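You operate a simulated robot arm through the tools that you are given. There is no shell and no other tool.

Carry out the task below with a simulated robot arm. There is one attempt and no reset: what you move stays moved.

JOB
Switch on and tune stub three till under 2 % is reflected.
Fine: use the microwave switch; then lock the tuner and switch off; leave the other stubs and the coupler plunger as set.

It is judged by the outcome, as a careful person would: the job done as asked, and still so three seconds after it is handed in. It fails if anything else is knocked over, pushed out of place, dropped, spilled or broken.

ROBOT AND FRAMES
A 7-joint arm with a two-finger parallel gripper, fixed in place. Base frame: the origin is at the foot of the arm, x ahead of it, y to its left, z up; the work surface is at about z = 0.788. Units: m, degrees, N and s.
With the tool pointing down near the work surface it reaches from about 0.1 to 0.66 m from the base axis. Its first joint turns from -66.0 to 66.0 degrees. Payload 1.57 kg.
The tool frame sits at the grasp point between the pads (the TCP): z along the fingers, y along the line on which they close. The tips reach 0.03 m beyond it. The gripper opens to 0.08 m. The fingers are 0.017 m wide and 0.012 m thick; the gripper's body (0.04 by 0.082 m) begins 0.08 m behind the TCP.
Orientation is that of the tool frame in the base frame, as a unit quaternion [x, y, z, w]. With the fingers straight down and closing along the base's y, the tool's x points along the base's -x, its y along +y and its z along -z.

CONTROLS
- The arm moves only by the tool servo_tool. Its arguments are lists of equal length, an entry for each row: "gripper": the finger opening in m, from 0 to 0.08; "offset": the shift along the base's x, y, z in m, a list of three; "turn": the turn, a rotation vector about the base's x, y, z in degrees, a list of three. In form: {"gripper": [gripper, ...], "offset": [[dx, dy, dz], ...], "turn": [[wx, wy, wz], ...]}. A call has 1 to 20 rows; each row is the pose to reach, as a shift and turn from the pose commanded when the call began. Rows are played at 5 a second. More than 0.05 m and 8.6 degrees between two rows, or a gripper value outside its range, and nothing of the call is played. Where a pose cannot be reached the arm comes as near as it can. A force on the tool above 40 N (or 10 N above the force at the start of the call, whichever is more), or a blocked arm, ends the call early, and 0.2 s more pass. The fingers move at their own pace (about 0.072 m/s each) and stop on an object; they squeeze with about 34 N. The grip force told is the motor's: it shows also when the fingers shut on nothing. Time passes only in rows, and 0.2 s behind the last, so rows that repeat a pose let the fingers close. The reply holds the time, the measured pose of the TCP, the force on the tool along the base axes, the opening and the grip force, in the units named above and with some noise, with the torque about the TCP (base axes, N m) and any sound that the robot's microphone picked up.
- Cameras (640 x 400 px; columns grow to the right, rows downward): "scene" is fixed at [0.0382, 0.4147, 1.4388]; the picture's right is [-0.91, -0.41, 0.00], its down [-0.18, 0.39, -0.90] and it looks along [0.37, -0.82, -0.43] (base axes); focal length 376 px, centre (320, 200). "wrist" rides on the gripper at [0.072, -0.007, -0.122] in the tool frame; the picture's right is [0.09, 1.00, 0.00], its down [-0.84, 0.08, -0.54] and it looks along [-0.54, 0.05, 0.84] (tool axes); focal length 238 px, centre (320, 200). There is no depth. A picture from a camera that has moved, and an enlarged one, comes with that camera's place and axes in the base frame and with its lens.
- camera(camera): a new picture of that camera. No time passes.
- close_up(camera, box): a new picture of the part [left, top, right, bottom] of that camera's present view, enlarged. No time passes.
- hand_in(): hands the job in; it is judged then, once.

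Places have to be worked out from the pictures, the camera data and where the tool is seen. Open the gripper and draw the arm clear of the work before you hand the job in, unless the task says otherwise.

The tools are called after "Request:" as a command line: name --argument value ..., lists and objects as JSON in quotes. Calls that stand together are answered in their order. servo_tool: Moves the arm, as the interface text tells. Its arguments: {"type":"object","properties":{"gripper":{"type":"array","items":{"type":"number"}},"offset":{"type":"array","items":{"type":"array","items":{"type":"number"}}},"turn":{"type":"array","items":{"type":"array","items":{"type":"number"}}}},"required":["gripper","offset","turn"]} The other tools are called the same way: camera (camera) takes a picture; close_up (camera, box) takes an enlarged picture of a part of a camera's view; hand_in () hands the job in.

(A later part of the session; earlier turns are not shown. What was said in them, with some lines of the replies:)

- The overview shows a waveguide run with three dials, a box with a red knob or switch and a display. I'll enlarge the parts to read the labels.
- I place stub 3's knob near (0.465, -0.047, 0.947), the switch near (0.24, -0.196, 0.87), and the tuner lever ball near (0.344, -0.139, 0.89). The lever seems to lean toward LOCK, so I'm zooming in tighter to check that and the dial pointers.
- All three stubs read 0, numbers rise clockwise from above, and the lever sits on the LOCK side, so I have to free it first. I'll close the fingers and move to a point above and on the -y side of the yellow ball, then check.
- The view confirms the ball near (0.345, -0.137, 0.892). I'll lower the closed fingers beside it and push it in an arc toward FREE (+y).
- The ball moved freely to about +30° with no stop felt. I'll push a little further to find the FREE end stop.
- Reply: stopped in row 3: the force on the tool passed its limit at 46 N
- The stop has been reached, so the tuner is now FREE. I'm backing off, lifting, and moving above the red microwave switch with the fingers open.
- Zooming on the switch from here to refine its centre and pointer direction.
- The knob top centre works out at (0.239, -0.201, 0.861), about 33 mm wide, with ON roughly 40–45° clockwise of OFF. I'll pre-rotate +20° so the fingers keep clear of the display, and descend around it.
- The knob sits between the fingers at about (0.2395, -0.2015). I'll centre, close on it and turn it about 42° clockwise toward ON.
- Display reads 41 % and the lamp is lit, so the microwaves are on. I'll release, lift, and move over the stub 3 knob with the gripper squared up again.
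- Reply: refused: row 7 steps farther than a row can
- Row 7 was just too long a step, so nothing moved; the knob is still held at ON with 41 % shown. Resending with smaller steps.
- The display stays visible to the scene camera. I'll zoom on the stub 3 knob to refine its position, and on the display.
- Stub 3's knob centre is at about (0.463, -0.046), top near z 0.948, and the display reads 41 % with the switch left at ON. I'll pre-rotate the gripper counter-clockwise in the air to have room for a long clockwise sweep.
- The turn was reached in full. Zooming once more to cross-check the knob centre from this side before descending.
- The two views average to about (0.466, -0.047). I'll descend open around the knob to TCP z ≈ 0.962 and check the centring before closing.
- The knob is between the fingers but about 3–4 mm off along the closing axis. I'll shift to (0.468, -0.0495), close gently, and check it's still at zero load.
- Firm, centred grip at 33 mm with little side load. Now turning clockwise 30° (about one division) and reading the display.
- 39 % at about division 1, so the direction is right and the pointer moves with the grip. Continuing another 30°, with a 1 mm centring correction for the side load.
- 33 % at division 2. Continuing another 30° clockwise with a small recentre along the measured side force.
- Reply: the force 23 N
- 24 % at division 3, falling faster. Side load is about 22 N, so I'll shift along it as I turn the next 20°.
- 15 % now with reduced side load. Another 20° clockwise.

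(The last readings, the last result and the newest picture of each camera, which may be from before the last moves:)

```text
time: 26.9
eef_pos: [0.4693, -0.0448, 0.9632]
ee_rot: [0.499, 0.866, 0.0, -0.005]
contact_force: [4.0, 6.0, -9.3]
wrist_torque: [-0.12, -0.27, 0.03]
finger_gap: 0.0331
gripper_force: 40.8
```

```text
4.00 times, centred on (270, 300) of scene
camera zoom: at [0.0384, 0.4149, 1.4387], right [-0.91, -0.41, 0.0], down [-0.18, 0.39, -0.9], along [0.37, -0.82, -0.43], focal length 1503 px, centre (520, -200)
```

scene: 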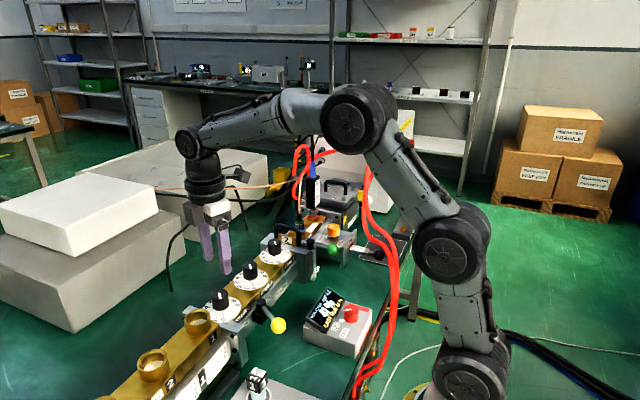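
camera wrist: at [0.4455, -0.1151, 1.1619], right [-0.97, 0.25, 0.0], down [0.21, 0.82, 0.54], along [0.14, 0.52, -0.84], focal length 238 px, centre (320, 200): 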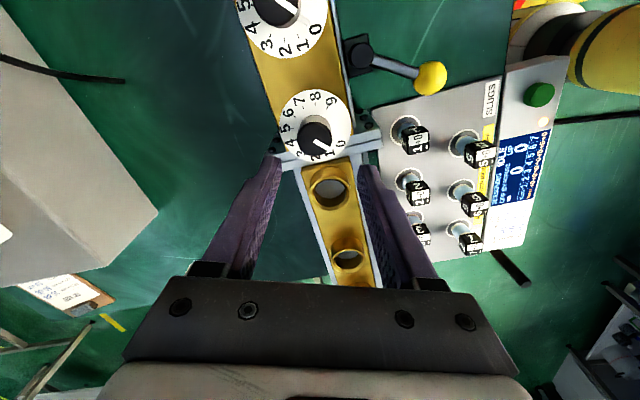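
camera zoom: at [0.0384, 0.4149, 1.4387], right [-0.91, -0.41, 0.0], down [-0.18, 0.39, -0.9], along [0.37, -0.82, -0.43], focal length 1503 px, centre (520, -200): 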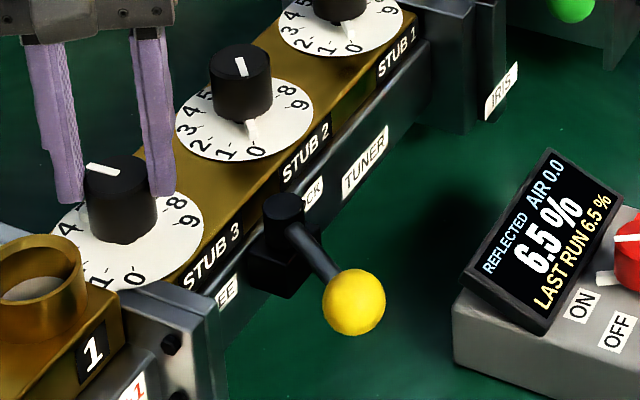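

6.5 % now, with one decimal shown. Another 12° clockwise.

Request:
servo_tool --gripper '[0, 0, 0, 0, 0]' --offset '[[0, 0.0003, 0], [0, 0.0003, 0], [0, 0.0003, 0], [0, 0.0003, 0], [0, 0.0003, 0]]' --turn '[[0, 0, -4], [0, 0, -8], [0, 0, -12], [0, 0, -12], [0, 0, -12]]'

Request:
close_up --camera "scene" --box '[190, 250, 350, 350]'

```text
time: 28.1
eef_pos: [0.4682, -0.0436, 0.9619]
ee_rot: [0.587, 0.809, 0.0, -0.004]
contact_force: [11.1, 6.6, -11.3]
wrist_torque: [0.43, -0.32, 0.05]
finger_gap: 0.0329
gripper_force: 41.2
```

```text
4.00 times, centred on (270, 300) of scene
camera zoom: at [0.0387, 0.4149, 1.4387], right [-0.91, -0.41, 0.0], down [-0.18, 0.39, -0.9], along [0.37, -0.82, -0.43], focal length 1503 px, centre (520, -200)
```

zoom: 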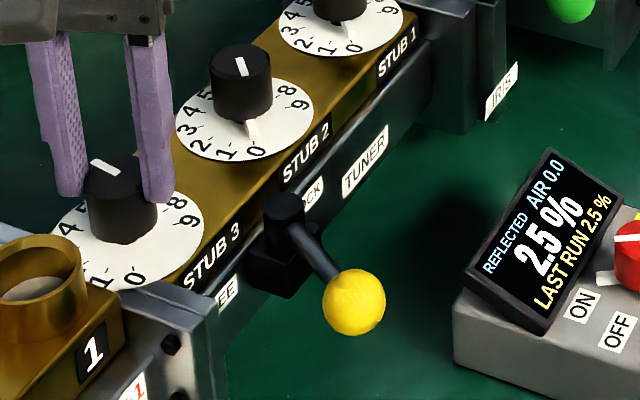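

2.5 %, nearly there. Another 6° clockwise to get comfortably under 2 %.

Request:
servo_tool --gripper '[0, 0, 0, 0]' --offset '[[0.0003, 0.0003, 0], [0.0003, 0.0003, 0], [0.0003, 0.0003, 0], [0.0003, 0.0003, 0]]' --turn '[[0, 0, -3], [0, 0, -6], [0, 0, -6], [0, 0, -6]]'

Request:
close_up --camera "scene" --box '[190, 250, 350, 350]'

```text
time: 29.1
eef_pos: [0.4705, -0.0448, 0.9618]
ee_rot: [0.629, 0.778, 0.001, -0.004]
contact_force: [14.2, 3.7, -14.1]
wrist_torque: [0.54, -0.17, 0.07]
finger_gap: 0.0328
gripper_force: 41.5
```

```text
4.00 times, centred on (270, 300) of scene
camera zoom: at [0.0388, 0.4148, 1.4388], right [-0.91, -0.41, 0.0], down [-0.18, 0.39, -0.9], along [0.37, -0.82, -0.43], focal length 1503 px, centre (520, -200)
```

zoom: 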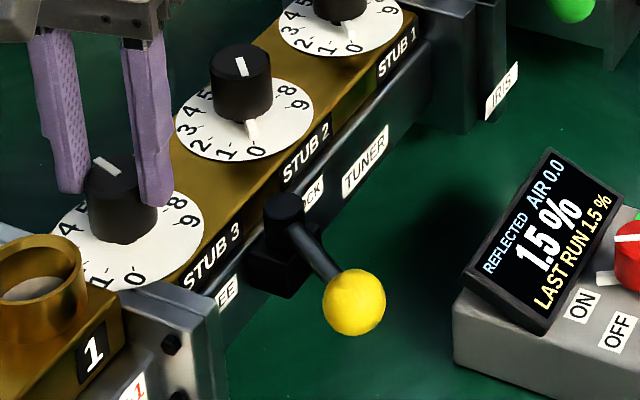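

1.5 % now. I'll go 4° further for margin in case releasing or locking shifts the stub slightly.

Request:
servo_tool --gripper '[0, 0, 0, 0]' --offset '[[0.0004, 0.0002, -0.0003], [0.0004, 0.0002, -0.0003], [0.0004, 0.0002, -0.0003], [0.0004, 0.0002, -0.0003]]' --turn '[[0, 0, -2], [0, 0, -4], [0, 0, -4], [0, 0, -4]]'

Request:
close_up --camera "scene" --box '[190, 250, 350, 350]'

```text
time: 30.1
eef_pos: [0.4703, -0.0446, 0.962]
ee_rot: [0.655, 0.755, 0.001, -0.003]
contact_force: [10.5, 5.4, -9.8]
wrist_torque: [-0.51, -0.38, 0.01]
finger_gap: 0.0328
gripper_force: 40.7
```

```text
4.00 times, centred on (270, 300) of scene
camera zoom: at [0.0386, 0.4149, 1.4387], right [-0.91, -0.41, 0.0], down [-0.18, 0.39, -0.9], along [0.37, -0.82, -0.43], focal length 1503 px, centre (520, -200)
```

zoom: 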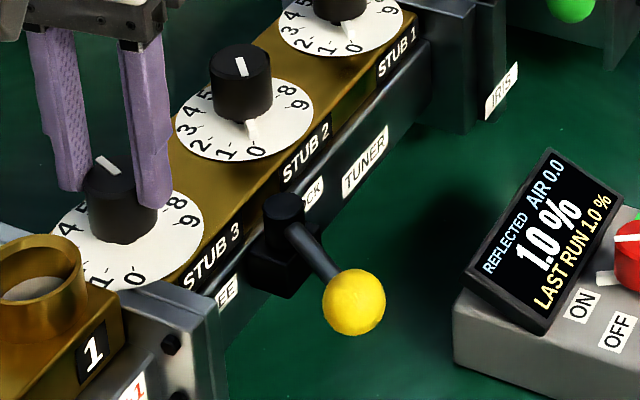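

1.0 % reflected. Now I'll open gently and lift straight up, then re-read the display.

Request:
servo_tool --gripper '[0.036, 0.045, 0.054, 0.054, 0.054, 0.054, 0.054]' --offset '[[0, 0, 0], [0, 0, 0], [0, 0, 0], [0, 0, 0], [0, 0, 0.03], [0, 0, 0.06], [0, 0, 0.08]]' --turn '[[0, 0, 0], [0, 0, 0], [0, 0, 0], [0, 0, 0], [0, 0, 0], [0, 0, 0], [0, 0, 0]]'

Request:
close_up --camera "scene" --box '[190, 250, 350, 350]'

Request:
camera --camera "wrist"

```text
time: 31.7
eef_pos: [0.4686, -0.0428, 1.0429]
ee_rot: [0.656, 0.755, 0.0, -0.004]
contact_force: [0.5, 0.7, 0.4]
wrist_torque: [-0.01, 0.02, 0.02]
finger_gap: 0.0541
gripper_force: 0.1
```

```text
4.00 times, centred on (270, 300) of scene
camera zoom: at [0.0382, 0.4147, 1.4388], right [-0.91, -0.41, 0.0], down [-0.18, 0.39, -0.9], along [0.37, -0.82, -0.43], focal length 1503 px, centre (520, -200)
```

zoom: 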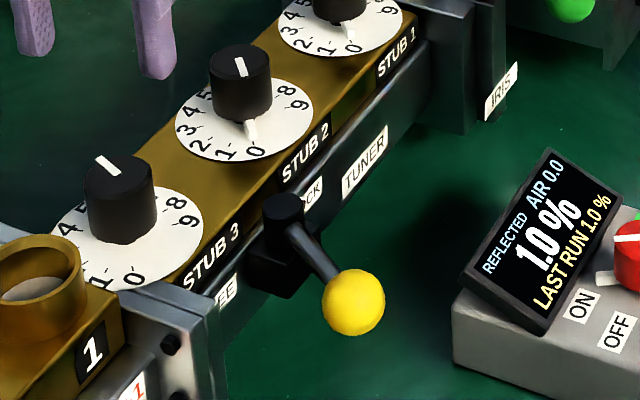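

```text
taken
camera wrist: at [0.4527, 0.0261, 1.1644], right [0.97, 0.23, 0.0], down [0.2, -0.82, 0.54], along [0.12, -0.52, -0.84], focal length 238 px, centre (320, 200)
```

wrist: 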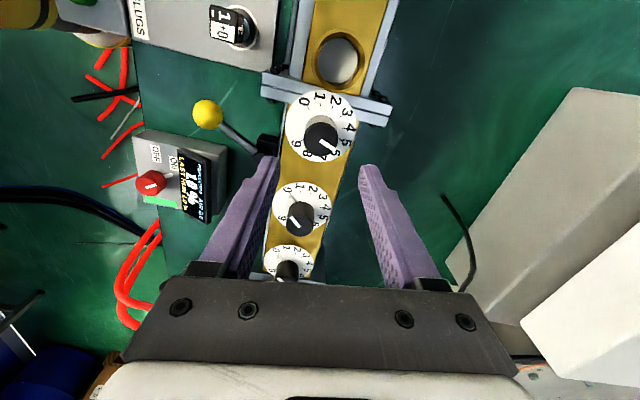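

1.0 % holds with the gripper off and the lamp has gone green. The ball is at about (0.345, -0.061); I'll square the gripper, close it, and go above the +y side of the ball.

Request:
servo_tool --gripper '[0.054, 0.04, 0.02, 0, 0, 0, 0, 0, 0, 0, 0, 0]' --offset '[[-0.012, 0.002, 0], [-0.024, 0.004, 0], [-0.036, 0.006, 0], [-0.048, 0.008, 0], [-0.06, 0.01, 0], [-0.072, 0.012, 0], [-0.084, 0.014, 0], [-0.096, 0.016, 0], [-0.11, 0.018, 0], [-0.124, 0.021, 0], [-0.124, 0.021, -0.03], [-0.124, 0.021, -0.03]]' --turn '[[0, 0, 8.2], [0, 0, 16.4], [0, 0, 24.6], [0, 0, 32.8], [0, 0, 41], [0, 0, 49.2], [0, 0, 57.4], [0, 0, 65.6], [0, 0, 73.8], [0, 0, 82], [0, 0, 82], [0, 0, 82]]'

Request:
camera --camera "wrist"

Request:
camera --camera "scene"

```text
time: 34.3
eef_pos: [0.3443, -0.0238, 1.0116]
ee_rot: [-0.003, 1.0, -0.002, -0.004]
contact_force: [0.7, -0.8, 0.3]
wrist_torque: [-0.01, 0.0, -0.01]
finger_gap: 0.0001
gripper_force: 21.0
```

```text
taken
camera wrist: at [0.274, -0.0288, 1.1335], right [-0.1, 1.0, 0.0], down [0.84, 0.08, 0.54], along [0.53, 0.05, -0.84], focal length 238 px, centre (320, 200)
```

wrist: 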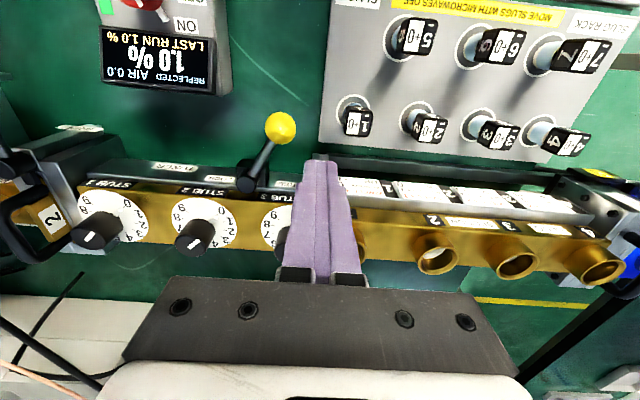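

```text
taken
```

scene: 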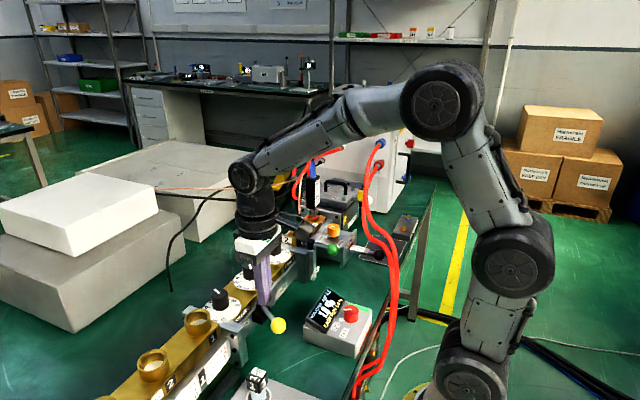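

The ball is at (0.345, -0.063) and slug 1 is well clear of the fingers. I'll lower beside the ball and push it back in an arc to LOCK until it meets the stop.

Request:
servo_tool --gripper '[0, 0, 0, 0, 0, 0, 0, 0, 0, 0, 0, 0, 0]' --offset '[[0, 0, -0.04], [0, 0, -0.08], [0, 0, -0.11], [0, 0, -0.11], [0, -0.012, -0.11], [-0.005, -0.024, -0.11], [-0.0085, -0.036, -0.11], [-0.01, -0.048, -0.11], [-0.0095, -0.06, -0.11], [-0.007, -0.072, -0.11], [-0.003, -0.082, -0.11], [0, -0.088, -0.11], [0.003, -0.093, -0.11]]' --turn '[[0, 0, 0], [0, 0, 0], [0, 0, 0], [0, 0, 0], [0, 0, 0], [0, 0, 0], [0, 0, 0], [0, 0, 0], [0, 0, 0], [0, 0, 0], [0, 0, 0], [0, 0, 0], [0, 0, 0]]'

Request:
close_up --camera "scene" --box '[190, 250, 350, 350]'

Request:
camera --camera "wrist"

```text
time: 37.1
eef_pos: [0.3457, -0.1129, 0.9021]
ee_rot: [0.0, 1.0, 0.0, -0.007]
contact_force: [-11.1, 31.0, 14.7]
wrist_torque: [0.17, 0.12, -0.11]
finger_gap: 0.0002
gripper_force: 21.4
```

```text
4.00 times, centred on (270, 300) of scene
camera zoom: at [0.0377, 0.4156, 1.4385], right [-0.91, -0.41, 0.0], down [-0.18, 0.39, -0.9], along [0.37, -0.82, -0.43], focal length 1503 px, centre (520, -200)
```

zoom: 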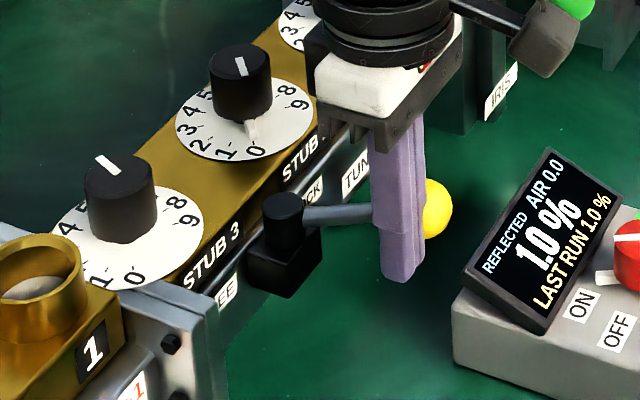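

```text
taken
camera wrist: at [0.2752, -0.1189, 1.0239], right [-0.09, 1.0, 0.0], down [0.84, 0.08, 0.53], along [0.53, 0.05, -0.85], focal length 238 px, centre (320, 200)
```

wrist: 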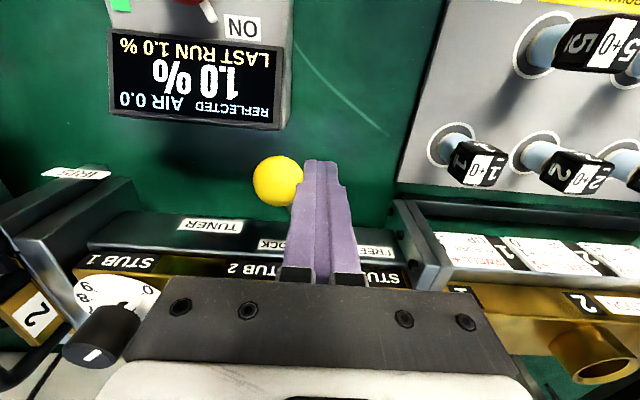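

The lever is hard against the LOCK stop and the display still shows 1.0 %. Now I'll back off, lift, and move over the microwave switch, pre-rotated to -22°.

Request:
servo_tool --gripper '[0, 0, 0, 0, 0, 0.02, 0.046, 0.046, 0.046, 0.046]' --offset '[[-0.003, 0.02, 0], [-0.003, 0.025, 0.04], [-0.003, 0.025, 0.08], [-0.003, 0.025, 0.12], [-0.03, -0.003, 0.12], [-0.057, -0.031, 0.12], [-0.084, -0.059, 0.12], [-0.108, -0.087, 0.12], [-0.108, -0.087, 0.1], [-0.108, -0.087, 0.1]]' --turn '[[0, 0, 0], [0, 0, 0], [0, 0, 0], [0, 0, -4], [0, 0, -9], [0, 0, -14], [0, 0, -18], [0, 0, -22], [0, 0, -22], [0, 0, -22]]'

Request:
close_up --camera "wrist" --box '[240, 60, 400, 180]'

Request:
close_up --camera "scene" --box '[190, 250, 350, 350]'

```text
time: 39.3
eef_pos: [0.2405, -0.2031, 1.0034]
ee_rot: [0.19, 0.982, -0.002, -0.005]
contact_force: [-0.1, -0.3, 0.6]
wrist_torque: [-0.01, 0.02, 0.01]
finger_gap: 0.0459
gripper_force: 0.0
```

```text
3.33 times, centred on (320, 120) of wrist
camera zoom: at [0.1716, -0.1816, 1.1242], right [0.29, 0.96, 0.0], down [0.81, -0.24, 0.54], along [0.51, -0.16, -0.84], focal length 794 px, centre (320, 467)
```

zoom: 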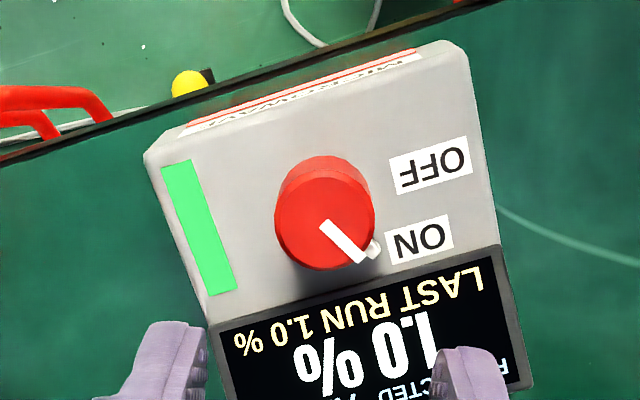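

```text
4.00 times, centred on (270, 300) of scene
camera zoom: at [0.0382, 0.4147, 1.4388], right [-0.91, -0.41, 0.0], down [-0.18, 0.39, -0.9], along [0.37, -0.82, -0.43], focal length 1503 px, centre (520, -200)
```

zoom: 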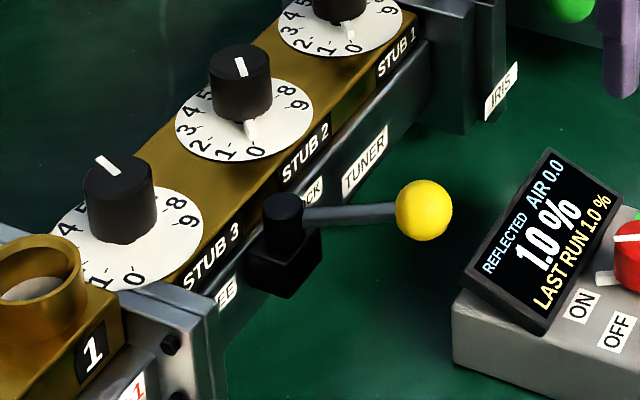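

Locked and 1.0 % persists. The switch knob is at (0.239, -0.202) under the gripper; I'll descend, close, and turn 44° counter-clockwise to OFF.

Request:
servo_tool --gripper '[0.046, 0.046, 0.046, 0.046, 0.046, 0.036, 0.0, 0.0, 0.0]' --offset '[[-0.001, 0.001, -0.04], [-0.001, 0.001, -0.08], [-0.001, 0.001, -0.105], [-0.001, 0.001, -0.123], [-0.001, 0.001, -0.123], [-0.001, 0.001, -0.123], [-0.001, 0.001, -0.123], [-0.001, 0.001, -0.123], [-0.001, 0.001, -0.123]]' --turn '[[0, 0, 0], [0, 0, 0], [0, 0, 0], [0, 0, 0], [0, 0, 0], [0, 0, 0], [0, 0, 0], [0, 0, 0], [0, 0, 0]]'

Request:
close_up --camera "wrist" --box '[200, 60, 440, 210]'

```text
time: 41.3
eef_pos: [0.2407, -0.2015, 0.8794]
ee_rot: [0.19, 0.982, -0.002, -0.004]
contact_force: [1.5, 0.1, -6.5]
wrist_torque: [0.14, -0.49, 0.03]
finger_gap: 0.0332
gripper_force: 41.2
```

```text
2.67 times, centred on (320, 135) of wrist
camera zoom: at [0.1713, -0.1802, 1.0007], right [0.29, 0.96, 0.0], down [0.81, -0.24, 0.54], along [0.51, -0.16, -0.84], focal length 636 px, centre (320, 373)
```

zoom: 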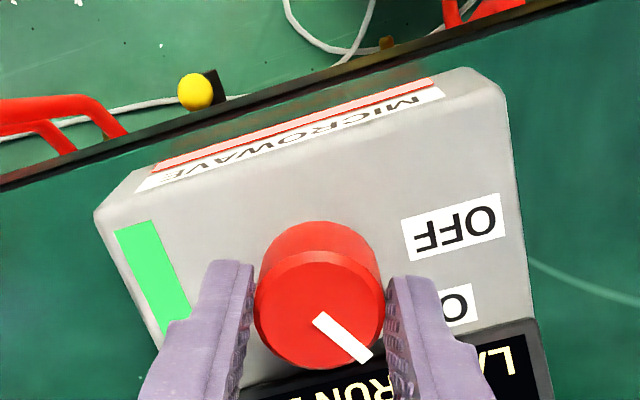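

Good grip; the pointer snapped about 8° beyond where I left it, so I'll turn back about 50° counter-clockwise to OFF.

Request:
servo_tool --gripper '[0, 0, 0, 0, 0, 0, 0, 0]' --offset '[[0, 0, 0], [0, 0, 0], [0, 0, 0], [0, 0, 0], [0, 0, 0], [0, 0, 0], [0, 0, 0], [0, 0, 0]]' --turn '[[0, 0, 7], [0, 0, 14], [0, 0, 21], [0, 0, 28], [0, 0, 35], [0, 0, 42], [0, 0, 50], [0, 0, 50]]'

Request:
close_up --camera "scene" --box '[290, 245, 410, 365]'

Request:
close_up --camera "wrist" --box '[200, 60, 440, 210]'

```text
time: 43.1
eef_pos: [0.2395, -0.2032, 0.8796]
ee_rot: [-0.244, 0.97, -0.004, -0.002]
contact_force: [-0.7, -5.3, -5.1]
wrist_torque: [0.06, 0.01, 0.03]
finger_gap: 0.0332
gripper_force: 40.8
stopped in row 8: the force on the tool passed its limit at 40 N (the readings are from after the stop); the commanded pose is now the measured one
```

```text
3.33 times, centred on (350, 305) of scene
camera zoom: at [0.0382, 0.4146, 1.4389], right [-0.91, -0.41, 0.0], down [-0.18, 0.39, -0.9], along [0.37, -0.82, -0.43], focal length 1252 px, centre (220, -150)
```

zoom: 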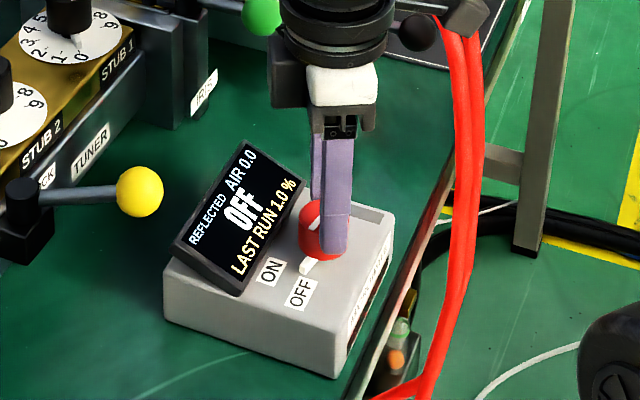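

```text
2.67 times, centred on (320, 135) of wrist
camera zoom: at [0.1796, -0.2415, 1.0008], right [-0.55, 0.83, -0.01], down [0.7, 0.47, 0.54], along [0.45, 0.29, -0.84], focal length 636 px, centre (320, 373)
```

zoom: 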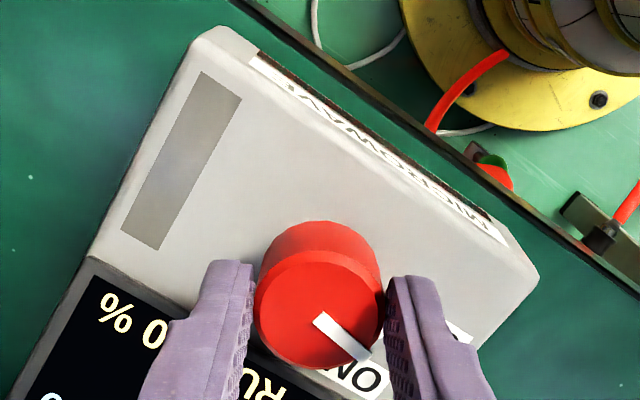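

Display shows OFF, LAST RUN 1.0 %. I'll release, lift clear and draw the arm back toward the start pose.

Request:
servo_tool --gripper '[0.038, 0.046, 0.046, 0.046, 0.046, 0.046, 0.046, 0.046, 0.06, 0.06, 0.06, 0.06]' --offset '[[0, 0, 0], [0, 0, 0], [0, 0, 0], [0, 0, 0.03], [0, 0, 0.07], [0, 0, 0.11], [0, 0, 0.155], [0, 0, 0.2], [0, 0.02, 0.24], [0.01, 0.04, 0.28], [0.02, 0.07, 0.31], [0.03, 0.1, 0.34]]' --turn '[[0, 0, 0], [0, 0, 0], [0, 0, 0], [0, 0, 0], [0, 0, 0], [0, 0, 0], [0, 0, 0], [0, 0, -5], [0, 0, -12], [0, 0, -18], [0, 0, -24], [0, 0, -28]]'

Request:
camera --camera "scene"

Request:
close_up --camera "scene" --box '[190, 250, 400, 370]'

Request:
camera --camera "wrist"

```text
time: 45.7
eef_pos: [0.268, -0.1044, 1.2199]
ee_rot: [-0.003, 1.0, -0.004, -0.005]
contact_force: [0.2, -0.7, 1.7]
wrist_torque: [0.0, -0.01, -0.03]
finger_gap: 0.0601
gripper_force: 0.1
```

```text
taken
```

scene: 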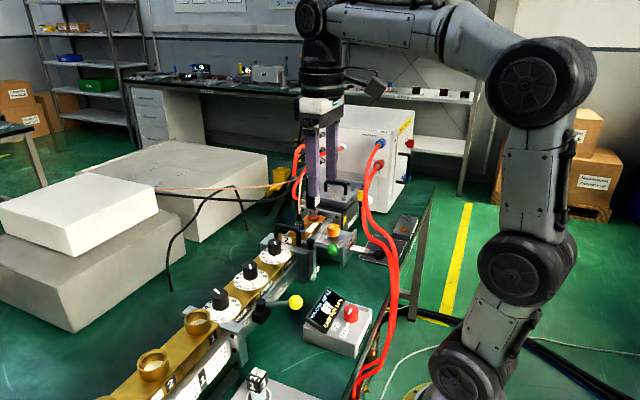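

```text
3.05 times, centred on (295, 310) of scene
camera zoom: at [0.0382, 0.4147, 1.4388], right [-0.91, -0.41, 0.0], down [-0.18, 0.39, -0.9], along [0.37, -0.82, -0.43], focal length 1145 px, centre (396, -135)
```

zoom: 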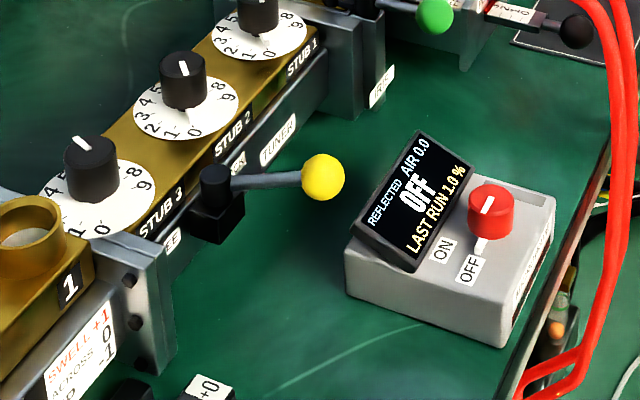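

```text
taken
camera wrist: at [0.1967, -0.1084, 1.3414], right [-0.1, 1.0, -0.01], down [0.84, 0.09, 0.53], along [0.53, 0.04, -0.84], focal length 238 px, centre (320, 200)
```

wrist: 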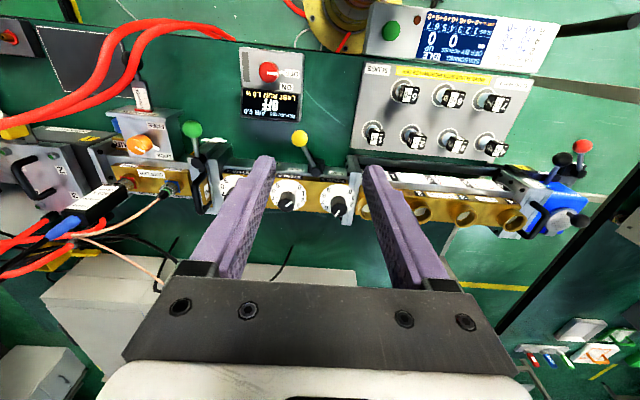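

Everything checks out: the switch is at OFF and the last run reads 1.0 %. The tuner lever is at LOCK, stubs 1 and 2 and the coupler plunger look unchanged, and the arm is clear with the gripper open. Handing in.

Request:
hand_in

```text
The job is handed in.
```

Stub three is tuned to 1.0 % reflected, down from 41 % at the start. The tuner is locked and the microwaves are off.

- **Tuning:** The tuner lever was at LOCK, so I moved it to FREE before switching on. I then turned stub three clockwise from 0 to about 5 on its dial. The reading held at 1.0 % after I let go of the knob and after I locked the lever.
- **Final state:** The display shows OFF with a last run of 1.0 %, and the lever is back against its LOCK stop.
- **Left alone:** I didn't touch stubs one and two or the coupler plunger, and they look unchanged in the last pictures. Nothing else was knocked or moved.

The arm was drawn clear with the gripper open before I handed in. I haven't seen the judging result.
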